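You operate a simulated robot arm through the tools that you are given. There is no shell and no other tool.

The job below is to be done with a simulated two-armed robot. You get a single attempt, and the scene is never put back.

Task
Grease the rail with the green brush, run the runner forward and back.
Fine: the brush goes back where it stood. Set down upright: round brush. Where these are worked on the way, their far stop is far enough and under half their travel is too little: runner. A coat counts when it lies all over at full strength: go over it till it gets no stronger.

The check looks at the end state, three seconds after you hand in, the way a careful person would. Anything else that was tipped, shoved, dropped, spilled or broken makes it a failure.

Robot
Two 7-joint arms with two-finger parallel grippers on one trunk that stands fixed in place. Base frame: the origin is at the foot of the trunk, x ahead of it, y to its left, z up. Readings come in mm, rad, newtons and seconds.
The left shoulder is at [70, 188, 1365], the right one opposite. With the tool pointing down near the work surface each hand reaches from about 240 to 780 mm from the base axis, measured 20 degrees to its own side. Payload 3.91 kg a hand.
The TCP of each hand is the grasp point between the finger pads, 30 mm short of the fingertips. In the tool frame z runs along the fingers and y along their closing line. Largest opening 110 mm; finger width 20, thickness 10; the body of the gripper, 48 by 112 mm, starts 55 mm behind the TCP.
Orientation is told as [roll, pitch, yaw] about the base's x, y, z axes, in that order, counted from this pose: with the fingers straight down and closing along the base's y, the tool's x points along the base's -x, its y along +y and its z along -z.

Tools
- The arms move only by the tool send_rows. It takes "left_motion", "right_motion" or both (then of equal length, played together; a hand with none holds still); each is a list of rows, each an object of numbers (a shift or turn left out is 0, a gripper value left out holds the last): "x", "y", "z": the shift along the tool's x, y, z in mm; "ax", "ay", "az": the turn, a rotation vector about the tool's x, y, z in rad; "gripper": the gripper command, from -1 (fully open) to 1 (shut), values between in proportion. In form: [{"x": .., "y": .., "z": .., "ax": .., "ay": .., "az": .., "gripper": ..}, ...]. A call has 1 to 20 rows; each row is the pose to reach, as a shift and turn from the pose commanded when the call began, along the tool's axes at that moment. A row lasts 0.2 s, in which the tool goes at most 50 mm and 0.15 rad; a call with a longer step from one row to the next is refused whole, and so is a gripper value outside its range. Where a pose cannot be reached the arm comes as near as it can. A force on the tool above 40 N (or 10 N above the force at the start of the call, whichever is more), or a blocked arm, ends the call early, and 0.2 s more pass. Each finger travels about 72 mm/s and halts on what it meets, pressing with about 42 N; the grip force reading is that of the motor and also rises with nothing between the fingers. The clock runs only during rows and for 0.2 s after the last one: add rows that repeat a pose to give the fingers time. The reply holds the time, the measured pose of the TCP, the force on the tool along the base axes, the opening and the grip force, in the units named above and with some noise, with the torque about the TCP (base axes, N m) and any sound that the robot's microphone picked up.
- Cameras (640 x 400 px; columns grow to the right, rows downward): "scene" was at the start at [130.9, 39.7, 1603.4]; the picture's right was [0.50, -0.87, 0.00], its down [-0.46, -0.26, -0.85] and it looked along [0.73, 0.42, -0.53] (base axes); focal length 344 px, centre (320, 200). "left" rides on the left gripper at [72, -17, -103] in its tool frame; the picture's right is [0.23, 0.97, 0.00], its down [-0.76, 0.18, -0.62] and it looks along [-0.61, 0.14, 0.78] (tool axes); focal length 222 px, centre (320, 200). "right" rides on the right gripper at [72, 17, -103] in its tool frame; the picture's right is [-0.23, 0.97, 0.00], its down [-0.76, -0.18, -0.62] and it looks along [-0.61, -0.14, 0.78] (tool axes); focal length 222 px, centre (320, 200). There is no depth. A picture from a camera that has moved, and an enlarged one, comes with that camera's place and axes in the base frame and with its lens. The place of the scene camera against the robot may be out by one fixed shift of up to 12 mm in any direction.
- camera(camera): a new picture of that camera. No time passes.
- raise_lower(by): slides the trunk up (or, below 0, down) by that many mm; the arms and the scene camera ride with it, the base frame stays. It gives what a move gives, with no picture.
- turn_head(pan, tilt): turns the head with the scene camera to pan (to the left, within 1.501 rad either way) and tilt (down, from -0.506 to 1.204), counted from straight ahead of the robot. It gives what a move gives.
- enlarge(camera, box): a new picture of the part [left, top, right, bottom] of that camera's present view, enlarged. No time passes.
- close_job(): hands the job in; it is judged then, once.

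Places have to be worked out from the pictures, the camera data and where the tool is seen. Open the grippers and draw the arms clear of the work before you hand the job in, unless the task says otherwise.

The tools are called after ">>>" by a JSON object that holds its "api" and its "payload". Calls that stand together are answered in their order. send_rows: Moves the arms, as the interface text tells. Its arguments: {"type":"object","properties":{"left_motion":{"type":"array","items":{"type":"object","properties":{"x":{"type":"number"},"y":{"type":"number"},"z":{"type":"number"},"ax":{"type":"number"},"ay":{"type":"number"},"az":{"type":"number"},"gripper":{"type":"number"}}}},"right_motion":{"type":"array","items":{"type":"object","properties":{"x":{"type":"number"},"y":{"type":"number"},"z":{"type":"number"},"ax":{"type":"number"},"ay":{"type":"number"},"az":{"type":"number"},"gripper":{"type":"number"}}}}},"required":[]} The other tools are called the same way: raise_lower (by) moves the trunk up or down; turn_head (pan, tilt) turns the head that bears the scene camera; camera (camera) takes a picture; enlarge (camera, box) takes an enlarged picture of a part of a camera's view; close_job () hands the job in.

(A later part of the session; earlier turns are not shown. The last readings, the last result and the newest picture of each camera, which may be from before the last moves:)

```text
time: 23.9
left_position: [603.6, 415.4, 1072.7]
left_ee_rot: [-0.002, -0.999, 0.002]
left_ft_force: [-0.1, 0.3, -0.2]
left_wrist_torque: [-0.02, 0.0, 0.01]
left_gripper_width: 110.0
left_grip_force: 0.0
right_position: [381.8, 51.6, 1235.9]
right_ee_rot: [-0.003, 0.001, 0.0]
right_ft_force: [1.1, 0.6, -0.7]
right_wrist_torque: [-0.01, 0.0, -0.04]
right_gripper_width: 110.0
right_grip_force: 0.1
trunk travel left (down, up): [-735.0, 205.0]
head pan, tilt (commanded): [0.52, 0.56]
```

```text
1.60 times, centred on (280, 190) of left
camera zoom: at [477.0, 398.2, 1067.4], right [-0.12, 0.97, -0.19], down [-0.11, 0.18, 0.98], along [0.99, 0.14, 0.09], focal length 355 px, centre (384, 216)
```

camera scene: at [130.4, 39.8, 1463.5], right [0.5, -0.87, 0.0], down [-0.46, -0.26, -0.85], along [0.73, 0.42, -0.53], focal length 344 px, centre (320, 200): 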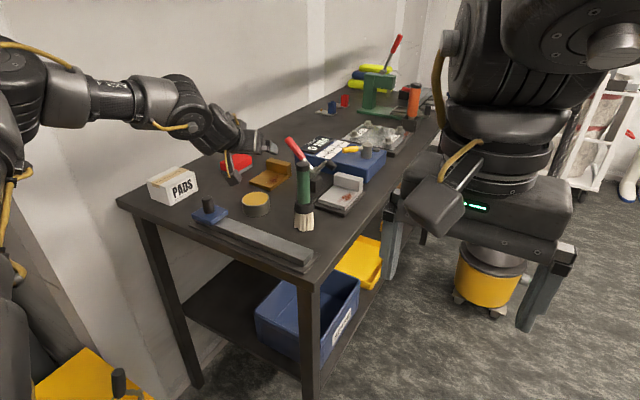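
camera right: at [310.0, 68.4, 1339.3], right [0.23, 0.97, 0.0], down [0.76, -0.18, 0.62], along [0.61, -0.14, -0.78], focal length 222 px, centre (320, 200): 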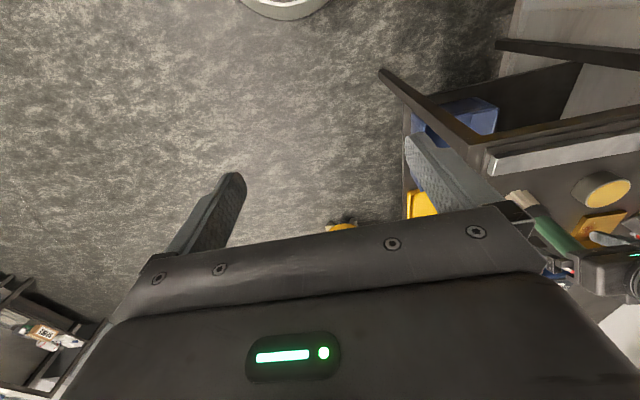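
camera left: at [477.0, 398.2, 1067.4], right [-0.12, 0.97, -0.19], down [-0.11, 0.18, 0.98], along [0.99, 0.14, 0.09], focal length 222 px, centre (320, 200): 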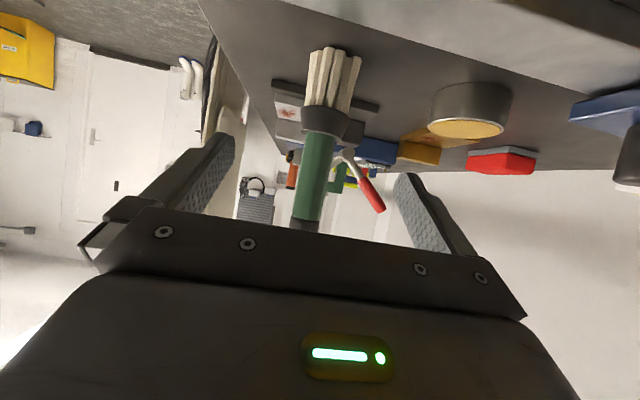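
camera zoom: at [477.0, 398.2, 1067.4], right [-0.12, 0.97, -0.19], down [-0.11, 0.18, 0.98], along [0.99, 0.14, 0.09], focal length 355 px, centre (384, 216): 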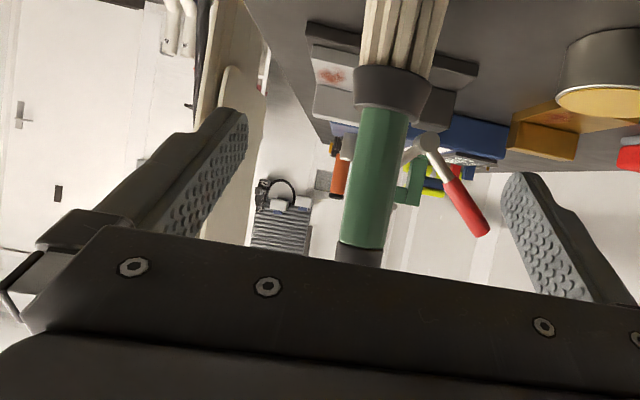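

The handle axis sits about 5 mm to +y of the grasp centre; I'll shift that and advance 98 mm so the handle is between the pads, gripper still open.

>>> {"api": "send_rows", "payload": {"left_motion": [{"x": -2, "y": 5, "z": 2}, {"x": -20, "y": 5, "z": 29}, {"x": -38, "y": 5, "z": 56}, {"x": -55, "y": 5, "z": 81.1}, {"x": -55, "y": 5, "z": 81.1}]}}

>>> {"api": "camera", "payload": {"camera": "left"}}

>>> {"api": "enlarge", "payload": {"camera": "scene", "box": [240, 140, 360, 240]}}

```text
time: 25.1
left_position: [701.0, 422.5, 1074.9]
left_ee_rot: [0.0, -1.0, 0.0]
left_ft_force: [-0.5, 0.9, 1.1]
left_wrist_torque: [-0.01, 0.03, -0.01]
left_gripper_width: 110.0
left_grip_force: 0.1
right_position: [382.4, 51.0, 1236.4]
right_ee_rot: [-0.001, 0.002, 0.0]
right_ft_force: [0.3, -0.4, -0.8]
right_wrist_torque: [0.0, -0.02, -0.01]
right_gripper_width: 110.1
right_grip_force: 0.1
trunk travel left (down, up): [-735.0, 205.0]
head pan, tilt (commanded): [0.52, 0.56]
```

```text
taken
camera left: at [574.4, 404.3, 1070.3], right [-0.12, 0.97, -0.19], down [-0.11, 0.18, 0.98], along [0.99, 0.14, 0.09], focal length 222 px, centre (320, 200)
```

left: 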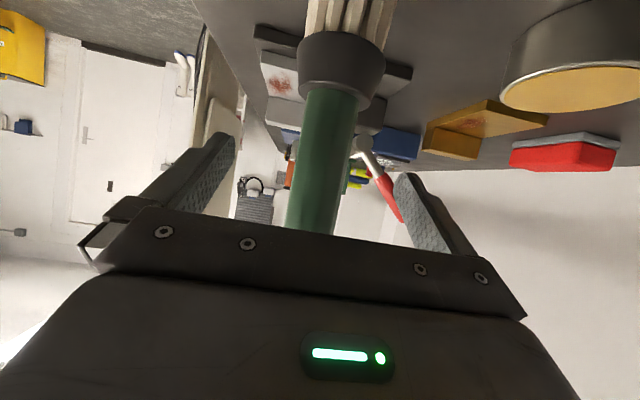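

```text
4.00 times, centred on (300, 190) of scene
camera zoom: at [130.4, 39.9, 1463.5], right [0.5, -0.87, 0.0], down [-0.46, -0.26, -0.85], along [0.73, 0.42, -0.53], focal length 1377 px, centre (400, 240)
```

zoom: 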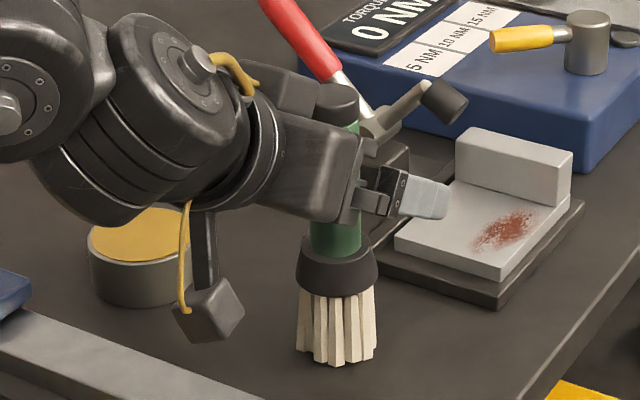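

The handle appears centred between the fingers; I'll zoom once to verify before closing.

>>> {"api": "enlarge", "payload": {"camera": "left", "box": [240, 120, 400, 220]}}

```text
4.00 times, centred on (320, 170) of left
camera zoom: at [574.4, 404.3, 1070.3], right [-0.12, 0.97, -0.19], down [-0.11, 0.18, 0.98], along [0.99, 0.14, 0.09], focal length 888 px, centre (320, 320)
```

zoom: 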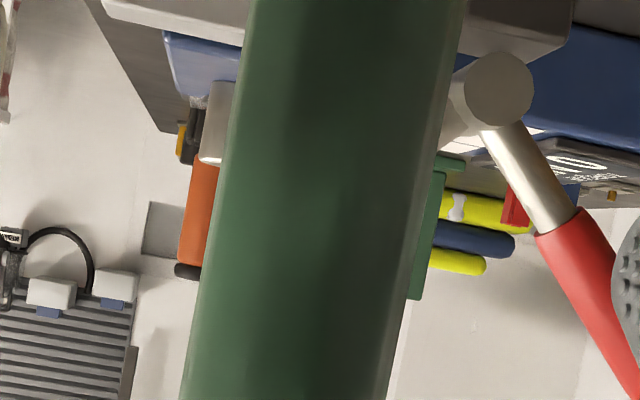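

The handle is ~1.4 mm toward −y and ~3 mm ahead of the grasp centre. I'll make that small correction and close the gripper.

>>> {"api": "send_rows", "payload": {"left_motion": [{"x": -1.6, "y": -1.4, "z": 2.5}, {"x": -1.6, "y": -1.4, "z": 2.5, "gripper": 1}, {"x": -1.6, "y": -1.4, "z": 2.5, "gripper": 1}, {"x": -1.6, "y": -1.4, "z": 2.5, "gripper": 1}, {"x": -1.6, "y": -1.4, "z": 2.5, "gripper": 1}, {"x": -1.6, "y": -1.4, "z": 2.5, "gripper": 1}]}}

>>> {"api": "camera", "payload": {"camera": "left"}}

>>> {"api": "enlarge", "payload": {"camera": "scene", "box": [240, 140, 360, 240]}}

```text
time: 26.5
left_position: [704.5, 420.6, 1074.4]
left_ee_rot: [0.0, -0.999, 0.001]
left_ft_force: [0.6, -0.3, -0.3]
left_wrist_torque: [0.0, 0.0, -0.03]
left_gripper_width: 30.0
left_grip_force: 41.4
right_position: [383.3, 51.8, 1236.2]
right_ee_rot: [0.001, -0.001, 0.001]
right_ft_force: [-0.6, -0.1, 0.2]
right_wrist_torque: [0.0, -0.02, -0.03]
right_gripper_width: 110.1
right_grip_force: 0.1
trunk travel left (down, up): [-735.0, 205.0]
head pan, tilt (commanded): [0.52, 0.56]
```

```text
taken
camera left: at [578.1, 403.7, 1069.8], right [-0.12, 0.97, -0.19], down [-0.11, 0.18, 0.98], along [0.99, 0.14, 0.09], focal length 222 px, centre (320, 200)
```

left: 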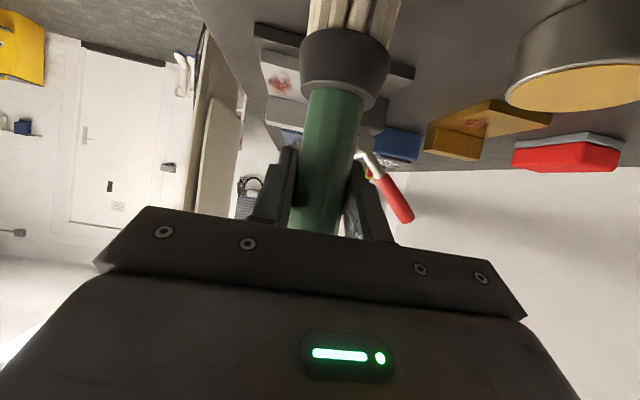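

```text
4.00 times, centred on (300, 190) of scene
camera zoom: at [131.0, 39.7, 1463.4], right [0.5, -0.87, 0.0], down [-0.46, -0.26, -0.85], along [0.73, 0.42, -0.53], focal length 1377 px, centre (400, 240)
```

zoom: 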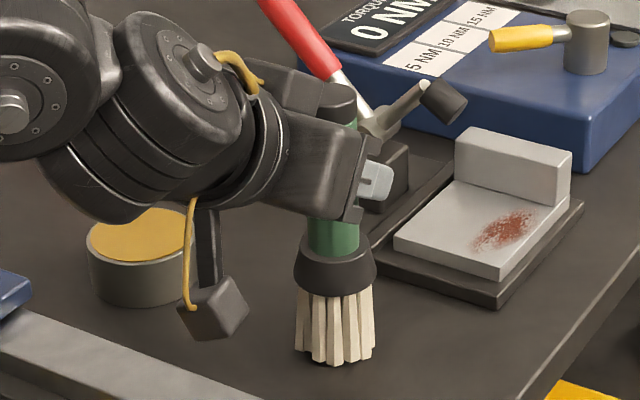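

The brush is gripped (width 30.0, 41 N) at about (705,421,1075) without visible shift. I'll lift it 80 mm and check it.

>>> {"api": "send_rows", "payload": {"left_motion": [{"x": -8.4, "z": -5.4, "gripper": 1}, {"x": -25.2, "z": -16.2, "gripper": 1}, {"x": -46.3, "z": -29.7, "gripper": 1}, {"x": -67.3, "z": -43.2, "gripper": 1}, {"x": -67.3, "z": -43.2, "gripper": 1}]}}

>>> {"api": "enlarge", "payload": {"camera": "scene", "box": [220, 120, 380, 240]}}

```text
time: 27.7
left_position: [706.2, 422.9, 1156.4]
left_ee_rot: [-0.002, -0.999, 0.002]
left_ft_force: [0.5, -1.2, -1.0]
left_wrist_torque: [-0.03, -0.01, 0.01]
left_gripper_width: 30.1
left_grip_force: 42.3
right_position: [383.8, 51.6, 1237.0]
right_ee_rot: [0.0, 0.002, 0.0]
right_ft_force: [-0.4, 0.4, -0.9]
right_wrist_torque: [-0.03, 0.0, 0.0]
right_gripper_width: 110.0
right_grip_force: 0.1
trunk travel left (down, up): [-735.0, 205.0]
head pan, tilt (commanded): [0.52, 0.56]
```

```text
3.33 times, centred on (300, 180) of scene
camera zoom: at [131.3, 40.1, 1463.4], right [0.5, -0.87, 0.0], down [-0.46, -0.26, -0.85], along [0.73, 0.42, -0.53], focal length 1147 px, centre (387, 267)
```

zoom: 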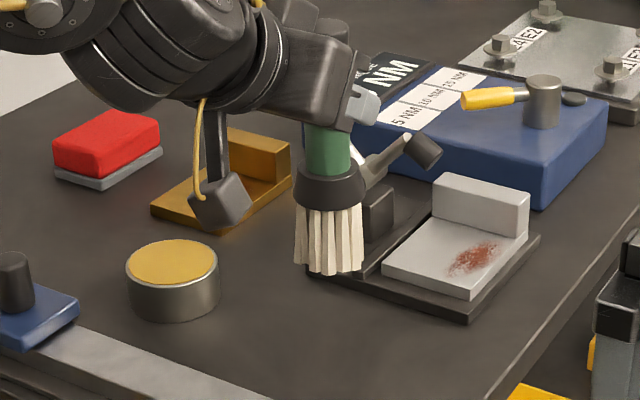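

Brush is held upright, bottom about z≈1027. Now I carry it back a little, across toward the tin with a 0.35 rad yaw, and forward over the tin.

>>> {"api": "send_rows", "payload": {"left_motion": [{"x": 16.2, "z": -25.2}, {"x": 32.4, "y": 20, "z": -50.5, "ax": -0.0421, "az": -0.027}, {"x": 32.4, "y": 60, "z": -50.5, "ax": -0.101, "az": -0.0648}, {"x": 32.4, "y": 105, "z": -50.5, "ax": -0.202, "az": -0.1297}, {"x": 29.7, "y": 147, "z": -46.3, "ax": -0.2945, "az": -0.1891}, {"x": 16.2, "y": 147, "z": -25.2, "ax": -0.2945, "az": -0.1891}, {"x": 2.7, "y": 147, "z": -4.2, "ax": -0.2945, "az": -0.1891}, {"x": 2.7, "y": 147, "z": -4.2, "ax": -0.2945, "az": -0.1891}]}}

>>> {"api": "enlarge", "payload": {"camera": "scene", "box": [180, 140, 340, 260]}}

>>> {"api": "camera", "payload": {"camera": "left"}}

>>> {"api": "enlarge", "payload": {"camera": "right", "box": [480, 130, 640, 250]}}

```text
time: 29.5
left_position: [699.5, 569.4, 1157.7]
left_ee_rot: [-0.002, -1.001, 0.352]
left_ft_force: [0.3, -0.2, -0.9]
left_wrist_torque: [-0.05, -0.02, 0.01]
left_gripper_width: 29.8
left_grip_force: 42.5
right_position: [382.5, 52.8, 1236.7]
right_ee_rot: [-0.003, 0.0, 0.0]
right_ft_force: [0.7, 0.7, 0.8]
right_wrist_torque: [-0.01, 0.01, -0.01]
right_gripper_width: 109.8
right_grip_force: 0.1
trunk travel left (down, up): [-735.0, 205.0]
head pan, tilt (commanded): [0.52, 0.56]
```

```text
3.33 times, centred on (260, 200) of scene
camera zoom: at [129.8, 40.6, 1463.5], right [0.5, -0.87, 0.0], down [-0.46, -0.27, -0.85], along [0.74, 0.42, -0.53], focal length 1147 px, centre (520, 200)
```

zoom: 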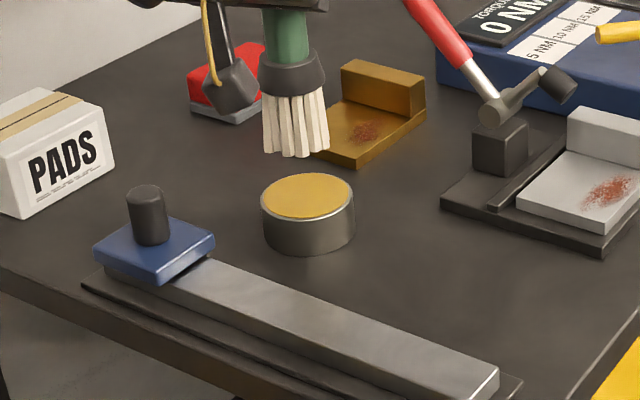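

```text
taken
camera left: at [588.1, 509.3, 1151.6], right [-0.45, 0.87, -0.19], down [-0.17, 0.13, 0.98], along [0.88, 0.47, 0.09], focal length 222 px, centre (320, 200)
```

left: 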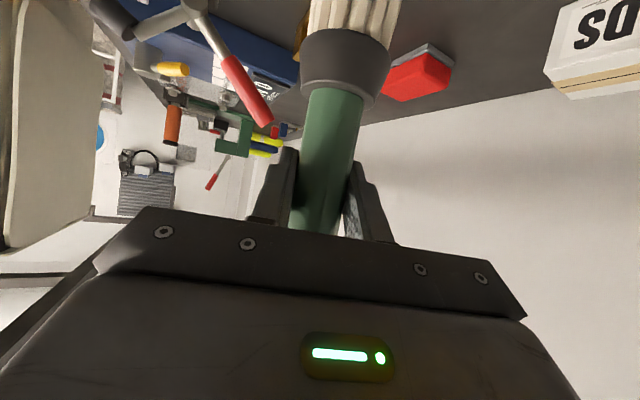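

```text
3.33 times, centred on (560, 190) of right
camera zoom: at [309.6, 69.1, 1339.4], right [0.23, 0.97, 0.0], down [0.76, -0.18, 0.62], along [0.61, -0.14, -0.78], focal length 740 px, centre (-480, 233)
```

zoom: 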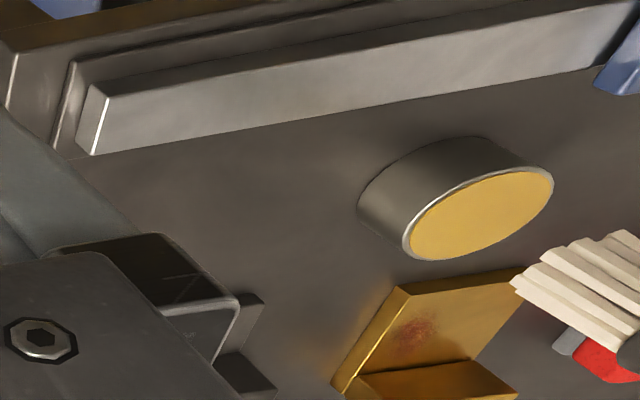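

Bristles hang over the tin centre (tin top now triangulated at ≈(702.5,568.7,987)). I'll descend 40 mm and then creep while watching forces.

>>> {"api": "send_rows", "payload": {"left_motion": [{"x": 11.2, "z": 7.2}, {"x": 22.4, "z": 14.4}, {"x": 33.7, "z": 21.6}, {"x": 33.7, "z": 21.6}]}}

>>> {"api": "enlarge", "payload": {"camera": "scene", "box": [210, 150, 310, 230]}}

>>> {"api": "enlarge", "payload": {"camera": "right", "box": [520, 150, 640, 240]}}

```text
time: 30.5
left_position: [701.4, 567.7, 1113.3]
left_ee_rot: [-0.002, -0.999, 0.35]
left_ft_force: [0.1, 0.1, -0.7]
left_wrist_torque: [0.0, -0.04, -0.01]
left_gripper_width: 29.6
left_grip_force: 41.8
right_position: [383.8, 50.9, 1236.3]
right_ee_rot: [-0.001, 0.0, 0.0]
right_ft_force: [-0.7, 0.6, -0.4]
right_wrist_torque: [-0.04, -0.02, -0.03]
right_gripper_width: 109.7
right_grip_force: 0.0
trunk travel left (down, up): [-735.0, 205.0]
head pan, tilt (commanded): [0.52, 0.56]
```

```text
5.00 times, centred on (260, 190) of scene
camera zoom: at [131.0, 39.8, 1463.4], right [0.5, -0.87, 0.0], down [-0.46, -0.26, -0.85], along [0.73, 0.42, -0.53], focal length 1721 px, centre (620, 250)
```

zoom: 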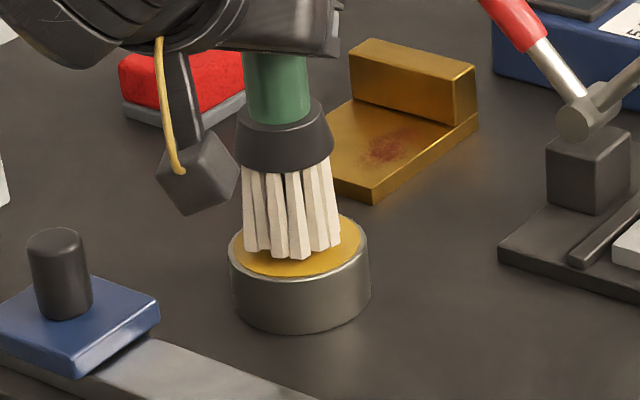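

```text
4.44 times, centred on (580, 195) of right
camera zoom: at [310.7, 68.3, 1339.2], right [0.23, 0.97, 0.0], down [0.76, -0.18, 0.62], along [0.61, -0.14, -0.78], focal length 987 px, centre (-836, 222)
```

zoom: 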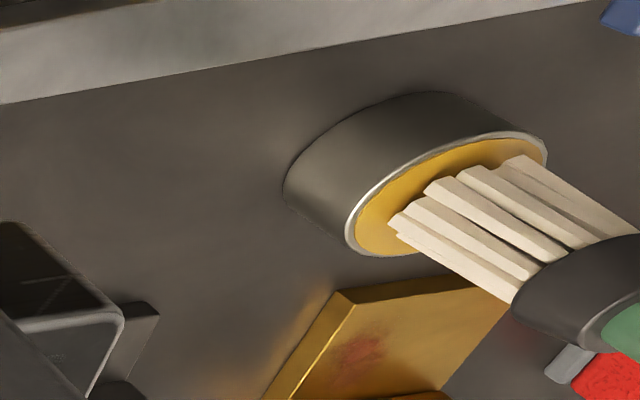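

Nearly at the grease and well centred. I'll creep down 8 mm and read the force.

>>> {"api": "send_rows", "payload": {"left_motion": [{"x": 2.5, "z": 1.6}, {"x": 5, "z": 3.2}, {"x": 6.7, "z": 4.3}, {"x": 6.7, "z": 4.3}]}}

>>> {"api": "enlarge", "payload": {"camera": "scene", "box": [210, 150, 310, 230]}}

>>> {"api": "enlarge", "payload": {"camera": "right", "box": [520, 150, 640, 240]}}

```text
time: 31.5
left_position: [701.0, 569.1, 1107.0]
left_ee_rot: [-0.002, -1.003, 0.352]
left_ft_force: [1.9, 1.4, 7.1]
left_wrist_torque: [0.24, -0.07, -0.06]
left_gripper_width: 29.6
left_grip_force: 42.1
right_position: [382.1, 51.0, 1237.2]
right_ee_rot: [-0.001, 0.0, 0.001]
right_ft_force: [0.2, 0.8, -0.7]
right_wrist_torque: [0.0, 0.01, 0.01]
right_gripper_width: 109.8
right_grip_force: 0.2
trunk travel left (down, up): [-735.0, 205.0]
head pan, tilt (commanded): [0.52, 0.56]
```

```text
5.00 times, centred on (260, 190) of scene
camera zoom: at [130.2, 39.3, 1463.6], right [0.5, -0.87, 0.0], down [-0.46, -0.26, -0.85], along [0.74, 0.42, -0.53], focal length 1721 px, centre (620, 250)
```

zoom: 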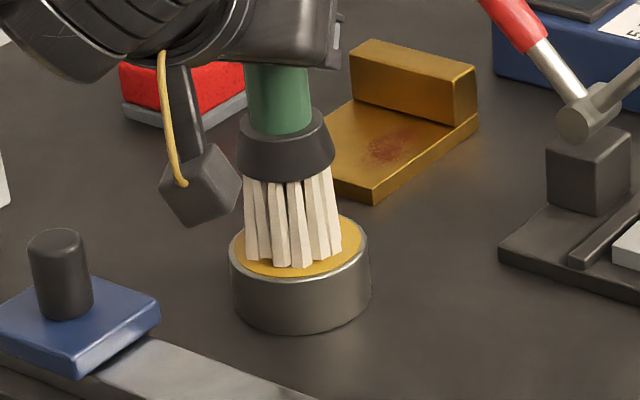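

```text
4.44 times, centred on (580, 195) of right
camera zoom: at [310.0, 67.9, 1339.5], right [0.23, 0.97, 0.0], down [0.76, -0.18, 0.62], along [0.61, -0.14, -0.78], focal length 987 px, centre (-836, 222)
```

zoom: 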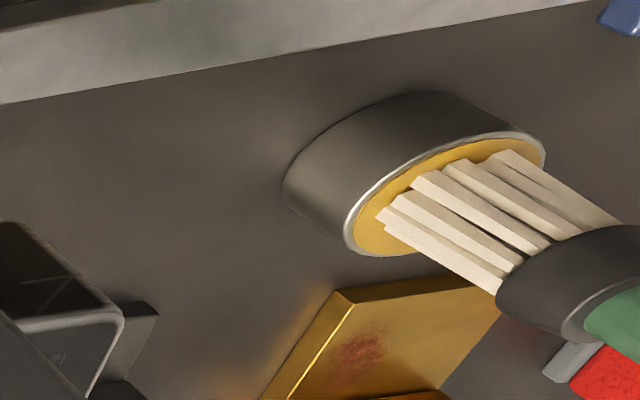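

Contact: about 7 N upward, so the grease surface is solid and the bristles touch it. I'll dwell briefly, then lift 45 mm and check whether the bristles picked up grease.

>>> {"api": "send_rows", "payload": {"left_motion": [{"x": 0.4, "z": 0.3}, {"x": 0.4, "z": 0.3}, {"x": -8.4, "z": -5.4}, {"x": -25.2, "z": -16.2}, {"x": -38, "z": -24.4}, {"x": -38, "z": -24.4}]}}

>>> {"api": "enlarge", "payload": {"camera": "scene", "box": [210, 130, 310, 210]}}

>>> {"api": "enlarge", "payload": {"camera": "right", "box": [520, 150, 640, 240]}}

```text
time: 32.9
left_position: [701.5, 568.0, 1151.4]
left_ee_rot: [-0.002, -0.998, 0.351]
left_ft_force: [0.9, 1.2, -2.1]
left_wrist_torque: [0.02, 0.04, -0.03]
left_gripper_width: 29.9
left_grip_force: 42.1
right_position: [383.9, 52.3, 1236.0]
right_ee_rot: [-0.001, 0.0, 0.001]
right_ft_force: [0.2, 0.5, -0.5]
right_wrist_torque: [0.01, 0.0, 0.02]
right_gripper_width: 110.1
right_grip_force: 0.0
trunk travel left (down, up): [-735.0, 205.0]
head pan, tilt (commanded): [0.52, 0.56]
```

```text
5.00 times, centred on (260, 170) of scene
camera zoom: at [131.4, 40.4, 1463.3], right [0.5, -0.87, 0.0], down [-0.46, -0.26, -0.85], along [0.73, 0.42, -0.53], focal length 1721 px, centre (620, 350)
```

zoom: 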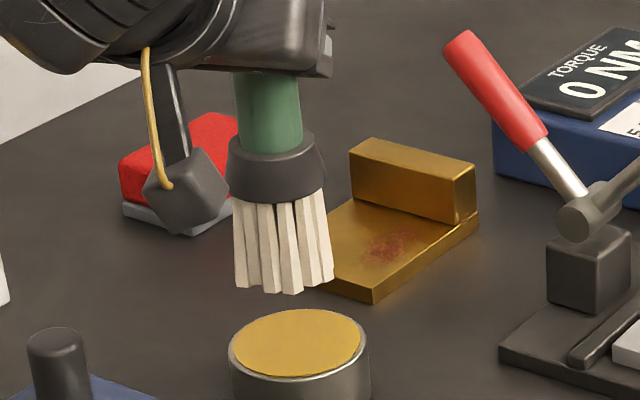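

```text
4.44 times, centred on (580, 195) of right
camera zoom: at [311.1, 68.9, 1339.0], right [0.23, 0.97, 0.0], down [0.76, -0.18, 0.62], along [0.61, -0.14, -0.78], focal length 987 px, centre (-836, 222)
```

zoom: 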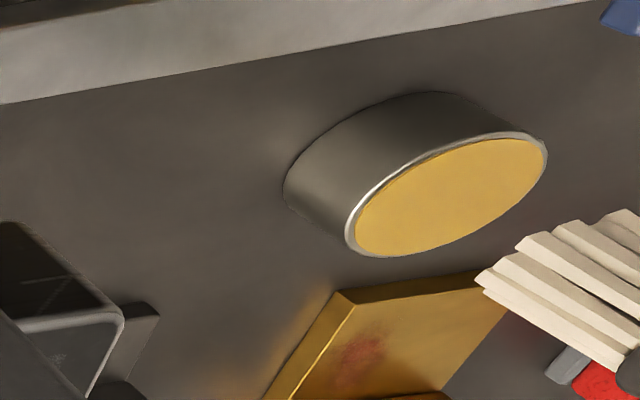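

No visible colour change on the bristles yet; grease load may simply not be shown. I'll carry the brush back over the rail at y≈560, beside the runner, and see what a stroke does.

>>> {"api": "send_rows", "payload": {"left_motion": [{"x": 18.1, "y": 9.4, "z": -28.2}, {"x": 36.2, "y": 18.8, "z": -56.3}, {"x": 54.3, "y": 28.2, "z": -84.5}, {"x": 54.3, "y": 28.2, "z": -84.5}, {"x": 68.6, "y": 28.2, "z": -75.3}, {"x": 82.9, "y": 28.2, "z": -66.1}, {"x": 90.5, "y": 28.2, "z": -61.3}, {"x": 90.5, "y": 28.2, "z": -61.3}]}}

>>> {"api": "enlarge", "payload": {"camera": "scene", "box": [170, 160, 330, 280]}}

>>> {"api": "enlarge", "payload": {"camera": "right", "box": [480, 110, 640, 230]}}

```text
time: 34.7
left_position: [596.7, 560.6, 1109.4]
left_ee_rot: [0.0, -1.0, 0.349]
left_ft_force: [-0.4, -0.5, -0.4]
left_wrist_torque: [0.03, 0.03, -0.01]
left_gripper_width: 29.9
left_grip_force: 41.9
right_position: [384.2, 51.4, 1236.7]
right_ee_rot: [-0.001, -0.001, -0.001]
right_ft_force: [0.9, -0.4, 0.6]
right_wrist_torque: [0.01, 0.02, 0.01]
right_gripper_width: 110.0
right_grip_force: 0.0
trunk travel left (down, up): [-735.0, 205.0]
head pan, tilt (commanded): [0.52, 0.56]
```

```text
3.33 times, centred on (250, 220) of scene
camera zoom: at [130.9, 39.9, 1463.4], right [0.5, -0.87, 0.0], down [-0.46, -0.26, -0.85], along [0.73, 0.42, -0.53], focal length 1147 px, centre (553, 133)
```

zoom: 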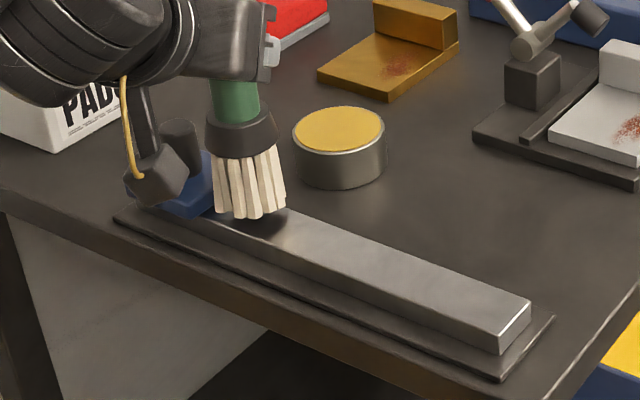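

```text
3.33 times, centred on (560, 170) of right
camera zoom: at [310.6, 68.4, 1339.2], right [0.23, 0.97, 0.0], down [0.76, -0.18, 0.62], along [0.61, -0.14, -0.78], focal length 740 px, centre (-480, 300)
```

zoom: 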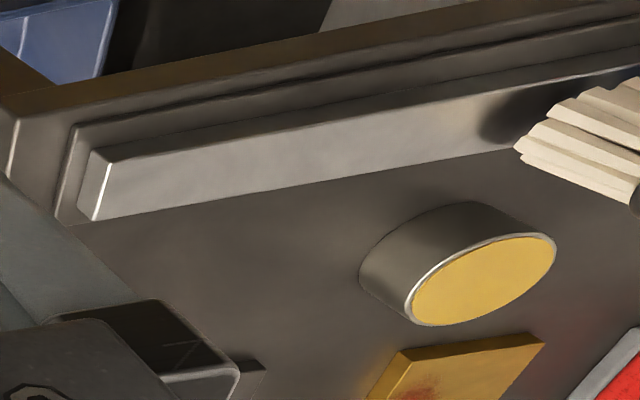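

The bristles hover just above the rail beside the runner. I'll creep down in small steps to find contact.

>>> {"api": "send_rows", "payload": {"left_motion": [{"x": 4.2, "z": 2.7}, {"x": 7.6, "z": 4.9}, {"x": 7.6, "z": 4.9}]}}

>>> {"api": "send_rows", "payload": {"left_motion": [{"x": 2.5, "z": 1.6}, {"x": 2.5, "z": 1.6}]}}

```text
time: 35.5
left_position: [596.6, 561.3, 1099.9]
left_ee_rot: [-0.001, -1.0, 0.351]
left_ft_force: [-0.5, 1.0, -0.8]
left_wrist_torque: [0.0, -0.01, 0.0]
left_gripper_width: 29.8
left_grip_force: 42.7
right_position: [383.6, 51.6, 1237.0]
right_ee_rot: [0.0, 0.0, 0.0]
right_ft_force: [-0.1, 0.8, -0.2]
right_wrist_torque: [-0.03, 0.02, -0.03]
right_gripper_width: 110.2
right_grip_force: 0.0
trunk travel left (down, up): [-735.0, 205.0]
head pan, tilt (commanded): [0.52, 0.56]
```

```text
time: 36.1
left_position: [596.5, 561.4, 1099.5]
left_ee_rot: [-0.001, -1.005, 0.35]
left_ft_force: [1.3, 1.5, 6.8]
left_wrist_torque: [0.03, 0.01, -0.04]
left_gripper_width: 29.9
left_grip_force: 42.5
right_position: [383.5, 50.7, 1236.6]
right_ee_rot: [0.0, 0.0, 0.0]
right_ft_force: [0.9, -0.1, -0.3]
right_wrist_torque: [-0.02, -0.02, -0.02]
right_gripper_width: 109.9
right_grip_force: 0.1
trunk travel left (down, up): [-735.0, 205.0]
head pan, tilt (commanded): [0.52, 0.56]
```

Contact found: ≈7 N at commanded z≈1097 (contact near 1098.5). Now I stroke along the rail toward −y to y≈345, unwinding the yaw to 0 on the way.

>>> {"api": "send_rows", "payload": {"left_motion": [{"x": 5.6, "y": -28.2, "z": -8.7, "ax": 0.0842, "az": 0.054}, {"x": 11.1, "y": -56.4, "z": -17.3, "ax": 0.1683, "az": 0.1081}, {"x": 16.7, "y": -84.5, "z": -26, "ax": 0.2525, "az": 0.1621}, {"x": 22.2, "y": -112.7, "z": -34.6, "ax": 0.2945, "az": 0.1891}, {"x": 27.8, "y": -140.9, "z": -43.3, "ax": 0.2945, "az": 0.1891}, {"x": 33.4, "y": -169.1, "z": -51.9, "ax": 0.2945, "az": 0.1891}, {"x": 39.8, "y": -202, "z": -62, "ax": 0.2945, "az": 0.1891}, {"x": 39.8, "y": -202, "z": -62, "ax": 0.2945, "az": 0.1891}]}}

>>> {"api": "enlarge", "payload": {"camera": "scene", "box": [170, 160, 330, 280]}}

>>> {"api": "enlarge", "payload": {"camera": "right", "box": [480, 110, 640, 230]}}

```text
time: 37.9
left_position: [593.8, 344.8, 1097.4]
left_ee_rot: [-0.006, -1.003, 0.002]
left_ft_force: [0.8, 0.0, 18.0]
left_wrist_torque: [0.1, -0.04, 0.09]
left_gripper_width: 30.2
left_grip_force: 42.2
right_position: [382.5, 50.5, 1236.0]
right_ee_rot: [0.0, -0.003, 0.0]
right_ft_force: [-0.3, -0.3, -0.9]
right_wrist_torque: [0.0, 0.0, 0.02]
right_gripper_width: 110.0
right_grip_force: 0.1
trunk travel left (down, up): [-735.0, 205.0]
head pan, tilt (commanded): [0.52, 0.56]
```

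```text
3.33 times, centred on (250, 220) of scene
camera zoom: at [128.4, 40.0, 1463.7], right [0.5, -0.87, 0.0], down [-0.46, -0.26, -0.85], along [0.74, 0.42, -0.53], focal length 1147 px, centre (553, 133)
```

zoom: 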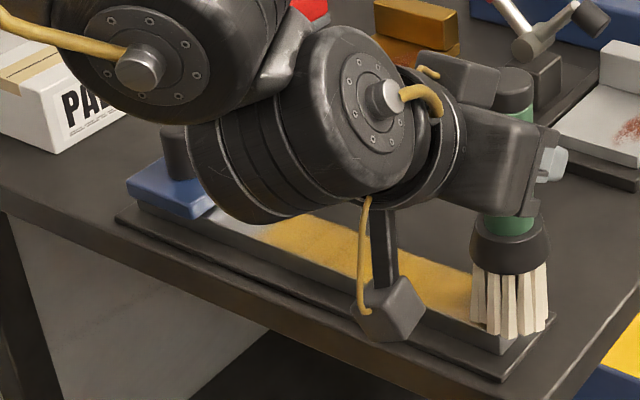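

```text
3.33 times, centred on (560, 170) of right
camera zoom: at [308.3, 68.4, 1339.8], right [0.23, 0.97, 0.0], down [0.76, -0.18, 0.62], along [0.61, -0.14, -0.78], focal length 740 px, centre (-480, 300)
```

zoom: 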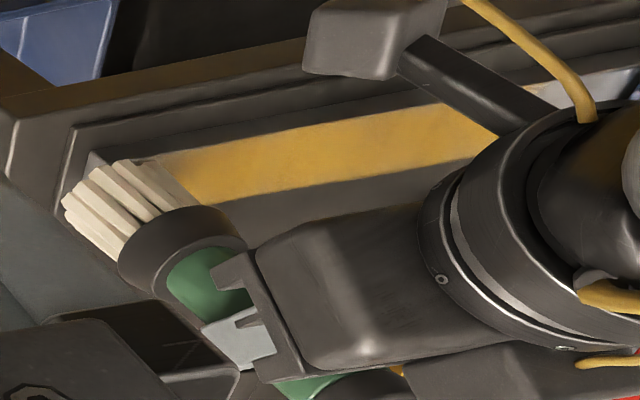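

The coat shows as yellow grease — the loading works. The pressure crept up to 18 N here, so I'll ease up 2 mm and stroke back toward the runner to y≈567.

>>> {"api": "send_rows", "payload": {"left_motion": [{"x": -1.7, "y": -3, "z": -1.1}, {"x": -1.7, "y": 30, "z": -1.1}, {"x": -1.7, "y": 62, "z": -1.1}, {"x": -1.7, "y": 94, "z": -1.1}, {"x": -1.7, "y": 126, "z": -1.1}, {"x": -1.7, "y": 158, "z": -1.1}, {"x": -1.7, "y": 190, "z": -1.1}, {"x": -1.7, "y": 222, "z": -1.1}, {"x": -1.7, "y": 222, "z": -1.1}]}}

>>> {"api": "enlarge", "payload": {"camera": "scene", "box": [170, 160, 330, 280]}}

>>> {"api": "enlarge", "payload": {"camera": "right", "box": [480, 110, 640, 230]}}

```text
time: 39.9
left_position: [597.5, 566.8, 1097.2]
left_ee_rot: [0.001, -1.001, -0.004]
left_ft_force: [0.3, -10.2, 2.9]
left_wrist_torque: [-1.13, -0.02, 0.01]
left_gripper_width: 30.0
left_grip_force: 41.5
right_position: [383.4, 48.3, 1237.0]
right_ee_rot: [0.001, 0.0, 0.001]
right_ft_force: [0.4, 0.3, -0.4]
right_wrist_torque: [0.0, -0.02, -0.02]
right_gripper_width: 110.0
right_grip_force: 0.1
trunk travel left (down, up): [-735.0, 205.0]
head pan, tilt (commanded): [0.52, 0.56]
```

```text
3.33 times, centred on (250, 220) of scene
camera zoom: at [131.2, 36.5, 1463.5], right [0.5, -0.87, 0.0], down [-0.46, -0.26, -0.85], along [0.74, 0.42, -0.53], focal length 1147 px, centre (553, 133)
```

zoom: 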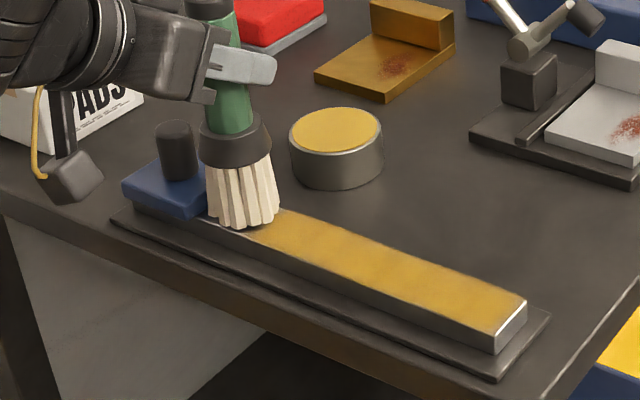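

```text
3.33 times, centred on (560, 170) of right
camera zoom: at [310.9, 65.3, 1339.3], right [0.23, 0.97, 0.0], down [0.76, -0.18, 0.62], along [0.61, -0.14, -0.78], focal length 740 px, centre (-480, 300)
```

zoom: 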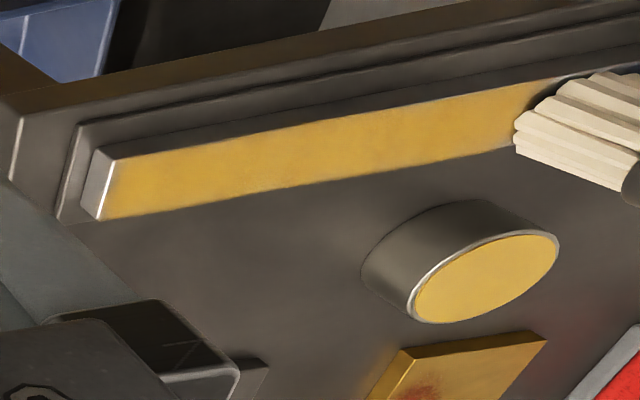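

The coat is well over the rail; the bristles just met the runner (−10 N in y). I'll back off 12 mm, lift, and check the brush is still straight in the grip and where the coat is thin.

>>> {"api": "send_rows", "payload": {"left_motion": [{"y": -12}, {"x": -16.8, "y": -14, "z": -10.8}, {"x": -33.7, "y": -14, "z": -21.6}, {"x": -50.5, "y": -14, "z": -32.4}, {"x": -50.5, "y": -14, "z": -32.4}]}}

>>> {"api": "camera", "payload": {"camera": "left"}}

>>> {"api": "enlarge", "payload": {"camera": "scene", "box": [170, 140, 330, 260]}}

>>> {"api": "enlarge", "payload": {"camera": "right", "box": [480, 100, 640, 220]}}

```text
time: 41.1
left_position: [595.0, 553.5, 1158.8]
left_ee_rot: [0.001, -1.0, -0.001]
left_ft_force: [0.7, -0.9, -1.2]
left_wrist_torque: [-0.06, 0.03, -0.05]
left_gripper_width: 29.4
left_grip_force: 41.8
right_position: [383.7, 52.3, 1235.8]
right_ee_rot: [-0.001, 0.001, 0.0]
right_ft_force: [1.7, 0.6, -0.4]
right_wrist_torque: [-0.03, -0.01, -0.02]
right_gripper_width: 109.9
right_grip_force: 0.1
trunk travel left (down, up): [-735.0, 205.0]
head pan, tilt (commanded): [0.52, 0.56]
```

```text
taken
camera left: at [469.5, 536.7, 1154.7], right [-0.12, 0.97, -0.19], down [-0.11, 0.18, 0.98], along [0.99, 0.14, 0.09], focal length 222 px, centre (320, 200)
```

left: 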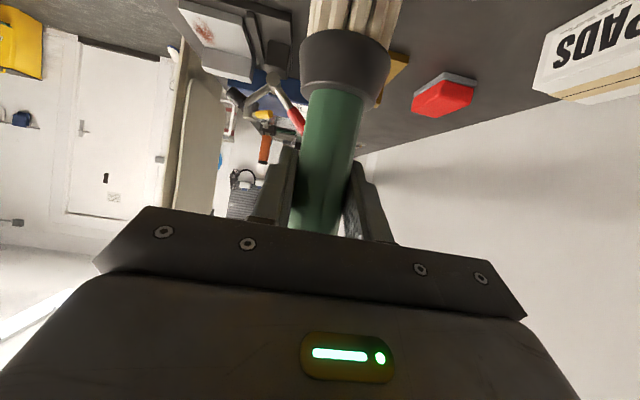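

```text
3.33 times, centred on (250, 200) of scene
camera zoom: at [131.2, 39.6, 1463.4], right [0.5, -0.87, 0.0], down [-0.46, -0.26, -0.85], along [0.73, 0.42, -0.53], focal length 1147 px, centre (553, 200)
```

zoom: 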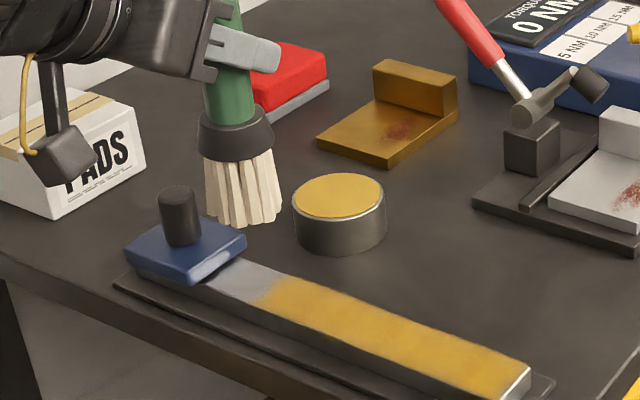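

```text
3.33 times, centred on (560, 160) of right
camera zoom: at [310.9, 68.2, 1339.1], right [0.23, 0.97, 0.0], down [0.76, -0.18, 0.62], along [0.61, -0.14, -0.78], focal length 740 px, centre (-480, 333)
```

zoom: 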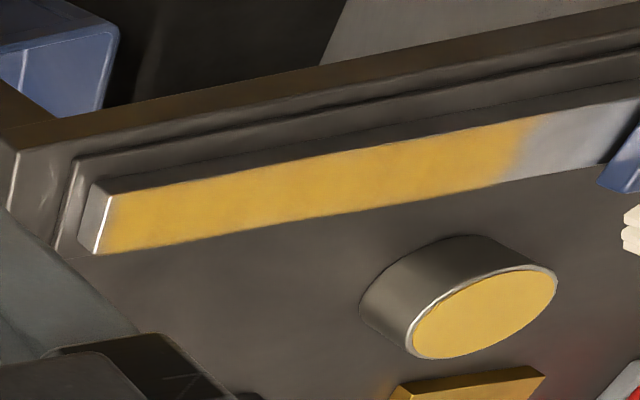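

The brush is still straight. The coat covers y≈342–542, but the last stretch beside the runner is bare (I was too light there). I'll press again near the runner, z≈1096.5, and work back and forth between y≈563 and 520.

>>> {"api": "send_rows", "payload": {"left_motion": [{"x": 16.8, "y": 5, "z": 10.8}, {"x": 37.9, "y": 5, "z": 24.3}, {"x": 48.8, "y": 5, "z": 31.3}, {"x": 52.6, "y": 5, "z": 33.8}, {"x": 52.6, "y": 10, "z": 33.8}, {"x": 52.6, "y": -5, "z": 33.8}, {"x": 52.6, "y": -30, "z": 33.8}, {"x": 52.6, "y": -10, "z": 33.8}, {"x": 52.6, "y": 10, "z": 33.8}, {"x": 52.6, "y": -10, "z": 33.8}, {"x": 52.6, "y": -30, "z": 33.8}, {"x": 52.6, "y": -30, "z": 33.8}]}}

>>> {"api": "enlarge", "payload": {"camera": "scene", "box": [170, 160, 330, 280]}}

>>> {"api": "enlarge", "payload": {"camera": "right", "box": [480, 100, 640, 220]}}

```text
time: 43.7
left_position: [598.3, 523.2, 1097.2]
left_ee_rot: [-0.002, -1.0, 0.002]
left_ft_force: [0.3, 0.6, 5.7]
left_wrist_torque: [0.07, -0.21, 0.0]
left_gripper_width: 29.8
left_grip_force: 41.8
right_position: [382.4, 51.9, 1237.3]
right_ee_rot: [-0.002, -0.001, 0.0]
right_ft_force: [0.8, -0.4, -0.1]
right_wrist_torque: [-0.02, 0.01, 0.01]
right_gripper_width: 110.0
right_grip_force: 0.0
trunk travel left (down, up): [-735.0, 205.0]
head pan, tilt (commanded): [0.52, 0.56]
```

```text
3.33 times, centred on (250, 220) of scene
camera zoom: at [130.0, 39.8, 1463.5], right [0.5, -0.87, 0.0], down [-0.46, -0.26, -0.85], along [0.74, 0.42, -0.53], focal length 1147 px, centre (553, 133)
```

zoom: 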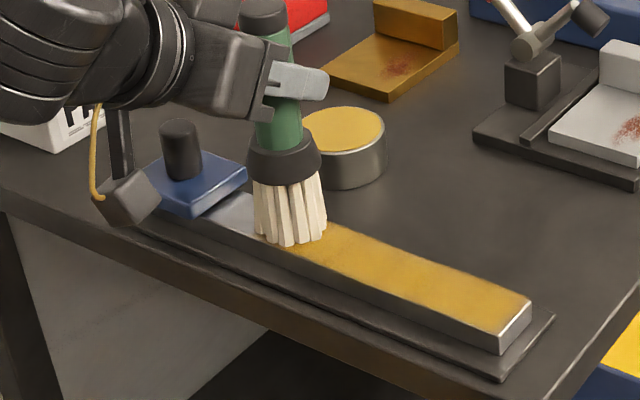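

```text
3.33 times, centred on (560, 160) of right
camera zoom: at [309.8, 68.3, 1339.4], right [0.23, 0.97, 0.0], down [0.76, -0.18, 0.62], along [0.61, -0.14, -0.78], focal length 740 px, centre (-480, 333)
```

zoom: 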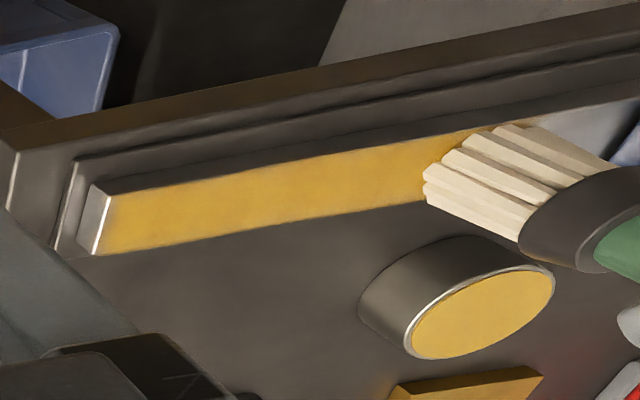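

Let me lift the brush clear and look closely at the bare stretch and the evenness of the coat.

>>> {"api": "send_rows", "payload": {"left_motion": [{"x": -16.8, "z": -10.8}, {"x": -42.1, "z": -27}, {"x": -67.3, "y": -40, "z": -43.2}, {"x": -67.3, "y": -80, "z": -43.2}, {"x": -67.3, "y": -80, "z": -43.2}]}}

>>> {"api": "enlarge", "payload": {"camera": "scene", "box": [200, 200, 320, 280]}}

>>> {"api": "enlarge", "payload": {"camera": "right", "box": [500, 100, 640, 200]}}

>>> {"api": "camera", "payload": {"camera": "scene"}}

```text
time: 44.9
left_position: [595.7, 443.8, 1177.2]
left_ee_rot: [-0.004, -1.0, 0.004]
left_ft_force: [0.1, 0.1, -0.6]
left_wrist_torque: [0.03, 0.01, -0.01]
left_gripper_width: 29.8
left_grip_force: 41.9
right_position: [383.7, 53.1, 1237.0]
right_ee_rot: [-0.002, 0.001, -0.002]
right_ft_force: [0.4, 0.2, -0.7]
right_wrist_torque: [-0.04, -0.02, 0.01]
right_gripper_width: 109.9
right_grip_force: 0.1
trunk travel left (down, up): [-735.0, 205.0]
head pan, tilt (commanded): [0.52, 0.56]
```

```text
5.00 times, centred on (260, 240) of scene
camera zoom: at [130.4, 41.8, 1463.4], right [0.5, -0.87, 0.0], down [-0.46, -0.27, -0.85], along [0.73, 0.42, -0.53], focal length 1721 px, centre (620, 0)
```

zoom: 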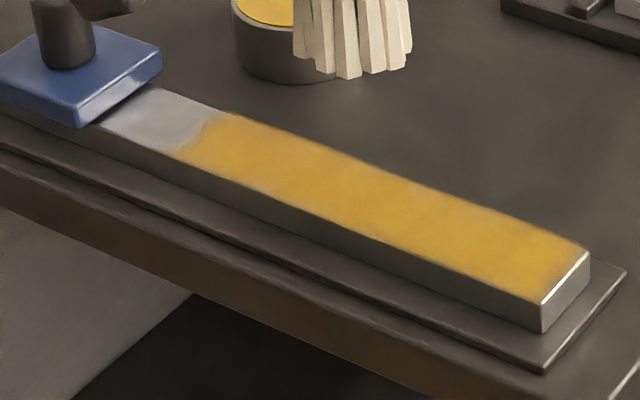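

```text
4.00 times, centred on (570, 150) of right
camera zoom: at [310.2, 70.2, 1339.1], right [0.23, 0.97, 0.0], down [0.76, -0.18, 0.62], along [0.61, -0.14, -0.78], focal length 888 px, centre (-680, 400)
```

zoom: 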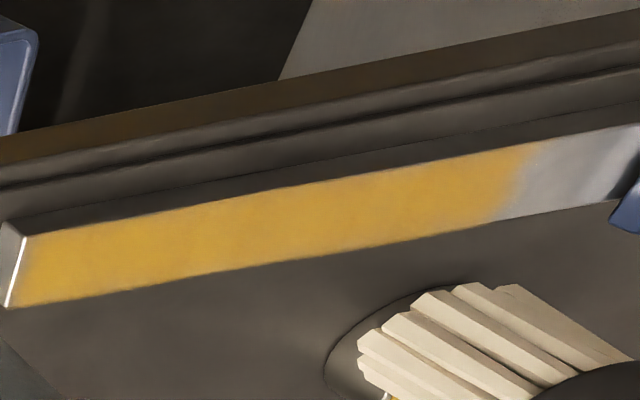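

```text
taken
camera scene: at [130.4, 41.8, 1463.4], right [0.5, -0.87, 0.0], down [-0.46, -0.27, -0.85], along [0.73, 0.42, -0.53], focal length 344 px, centre (320, 200)
```

scene: 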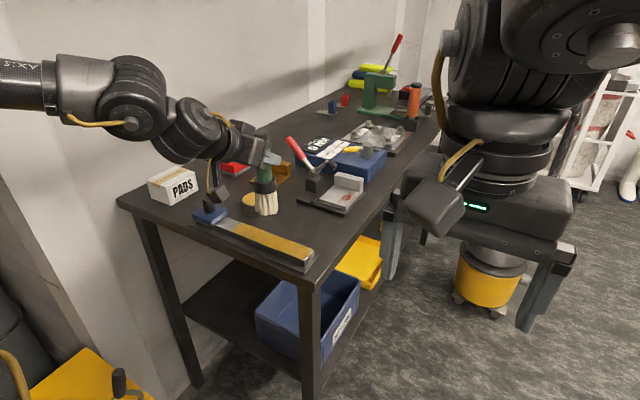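

The bare stretch y≈543–592 hasn't changed under pressure, so the brush may have run dry. I'll go back to the tin and reload.

>>> {"api": "send_rows", "payload": {"left_motion": [{"x": -10.8, "y": 30, "z": 16.8, "ax": -0.0421, "az": -0.027}, {"x": -13.2, "y": 70, "z": 39.1, "ax": -0.1262, "az": -0.081}, {"x": -12.9, "y": 110, "z": 57.1, "ax": -0.2104, "az": -0.1351}, {"x": -26.4, "y": 125, "z": 78.1, "ax": -0.2945, "az": -0.1891}, {"x": -39.4, "y": 125, "z": 98.3, "ax": -0.2945, "az": -0.1891}, {"x": -39.4, "y": 125, "z": 98.3, "ax": -0.2945, "az": -0.1891}]}}

>>> {"api": "enlarge", "payload": {"camera": "scene", "box": [210, 150, 310, 230]}}

```text
time: 46.3
left_position: [701.3, 569.6, 1157.4]
left_ee_rot: [-0.002, -0.999, 0.352]
left_ft_force: [0.3, 0.1, -1.8]
left_wrist_torque: [0.02, 0.0, 0.0]
left_gripper_width: 29.6
left_grip_force: 42.0
right_position: [381.9, 52.3, 1236.4]
right_ee_rot: [-0.001, 0.001, 0.0]
right_ft_force: [0.3, 0.9, -0.5]
right_wrist_torque: [-0.01, 0.02, 0.01]
right_gripper_width: 109.9
right_grip_force: 0.0
trunk travel left (down, up): [-735.0, 205.0]
head pan, tilt (commanded): [0.52, 0.56]
```

```text
5.00 times, centred on (260, 190) of scene
camera zoom: at [129.9, 40.7, 1463.5], right [0.5, -0.87, 0.0], down [-0.46, -0.27, -0.85], along [0.74, 0.42, -0.53], focal length 1721 px, centre (620, 250)
```

zoom: 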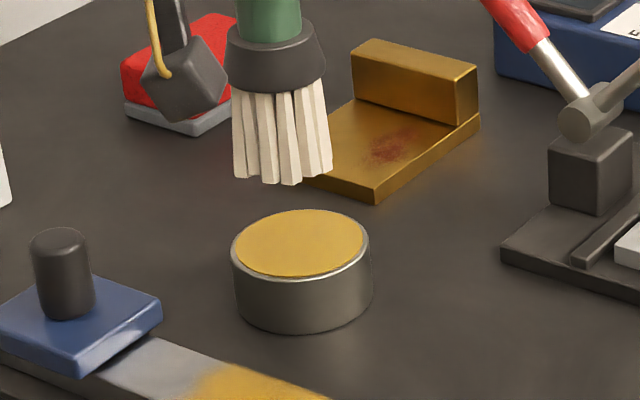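

Over the tin again. Down to light contact, hold a moment, and lift back up.

>>> {"api": "send_rows", "payload": {"left_motion": [{"x": 16.8, "z": 10.8}, {"x": 33.7, "z": 21.6}, {"x": 38.7, "z": 24.9}, {"x": 42.1, "z": 27}, {"x": 42.1, "z": 27}, {"x": 42.1, "z": 27}]}}

>>> {"api": "send_rows", "payload": {"left_motion": [{"x": 0, "z": 0}, {"x": -16.8, "z": -10.8}, {"x": -38, "z": -24.4}, {"x": -38, "z": -24.4}]}}

```text
time: 47.7
left_position: [701.0, 570.4, 1107.4]
left_ee_rot: [-0.002, -1.0, 0.348]
left_ft_force: [1.5, 0.4, 2.1]
left_wrist_torque: [0.0, -0.15, -0.02]
left_gripper_width: 29.7
left_grip_force: 42.2
right_position: [383.1, 52.2, 1237.1]
right_ee_rot: [0.0, 0.001, -0.001]
right_ft_force: [-0.9, -0.2, 0.0]
right_wrist_torque: [0.01, -0.02, 0.03]
right_gripper_width: 109.8
right_grip_force: 0.0
trunk travel left (down, up): [-735.0, 205.0]
head pan, tilt (commanded): [0.52, 0.56]
```

```text
time: 48.7
left_position: [701.7, 568.2, 1152.1]
left_ee_rot: [0.002, -0.997, 0.351]
left_ft_force: [0.4, 0.5, -1.3]
left_wrist_torque: [-0.01, 0.0, -0.03]
left_gripper_width: 29.8
left_grip_force: 42.3
right_position: [384.1, 51.8, 1236.9]
right_ee_rot: [-0.004, 0.001, -0.001]
right_ft_force: [-0.6, 0.3, 0.2]
right_wrist_torque: [-0.01, 0.0, 0.04]
right_gripper_width: 109.9
right_grip_force: 0.1
trunk travel left (down, up): [-735.0, 205.0]
head pan, tilt (commanded): [0.52, 0.56]
```

Touched the grease (≈2 N) and lifted. Back to the rail beside the runner, and press lightly at y≈555.

>>> {"api": "send_rows", "payload": {"left_motion": [{"x": 18.5, "y": 8.2, "z": -28.8}, {"x": 37.2, "y": 15.5, "z": -57.9}, {"x": 55.2, "y": 23.5, "z": -86}, {"x": 76.2, "y": 23.5, "z": -72.5}, {"x": 93.1, "y": 23.5, "z": -61.7}, {"x": 99.8, "y": 23.5, "z": -57.4}, {"x": 102.3, "y": 23.5, "z": -55.7}, {"x": 102.3, "y": 23.5, "z": -55.7}]}}

>>> {"api": "enlarge", "payload": {"camera": "scene", "box": [180, 180, 300, 280]}}

>>> {"api": "enlarge", "payload": {"camera": "right", "box": [520, 100, 640, 190]}}

```text
time: 50.5
left_position: [595.5, 552.8, 1098.0]
left_ee_rot: [-0.002, -1.002, 0.354]
left_ft_force: [1.4, 2.8, 8.5]
left_wrist_torque: [0.35, -0.14, -0.03]
left_gripper_width: 29.9
left_grip_force: 42.2
right_position: [382.5, 51.8, 1237.9]
right_ee_rot: [0.001, -0.002, 0.001]
right_ft_force: [-0.1, -0.3, -0.7]
right_wrist_torque: [0.0, 0.01, 0.02]
right_gripper_width: 110.1
right_grip_force: 0.0
trunk travel left (down, up): [-735.0, 205.0]
head pan, tilt (commanded): [0.52, 0.56]
```

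```text
4.00 times, centred on (240, 230) of scene
camera zoom: at [130.1, 39.4, 1463.7], right [0.5, -0.87, 0.0], down [-0.46, -0.26, -0.85], along [0.74, 0.42, -0.53], focal length 1377 px, centre (640, 80)
```

zoom: 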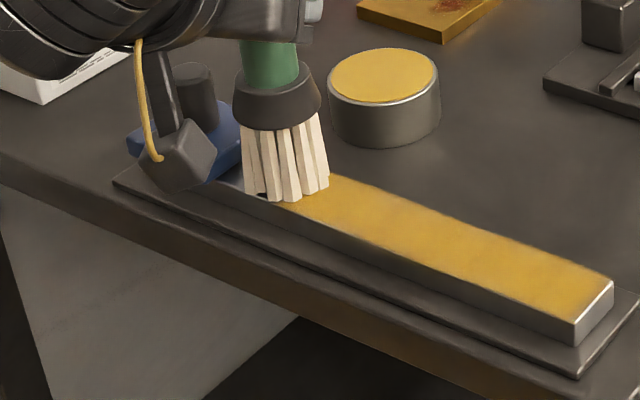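

```text
4.44 times, centred on (580, 145) of right
camera zoom: at [309.9, 67.9, 1339.6], right [0.23, 0.97, 0.0], down [0.76, -0.18, 0.62], along [0.61, -0.14, -0.78], focal length 987 px, centre (-836, 444)
```

zoom: 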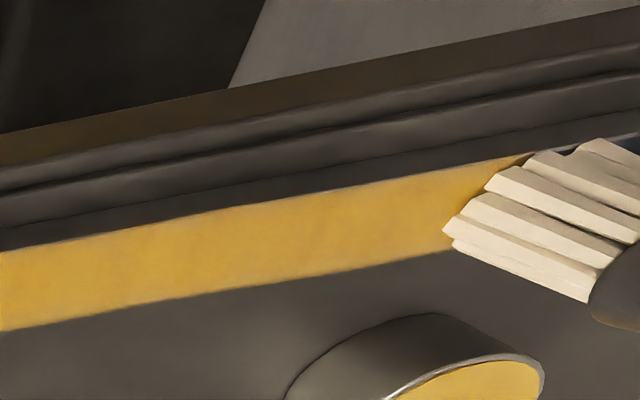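

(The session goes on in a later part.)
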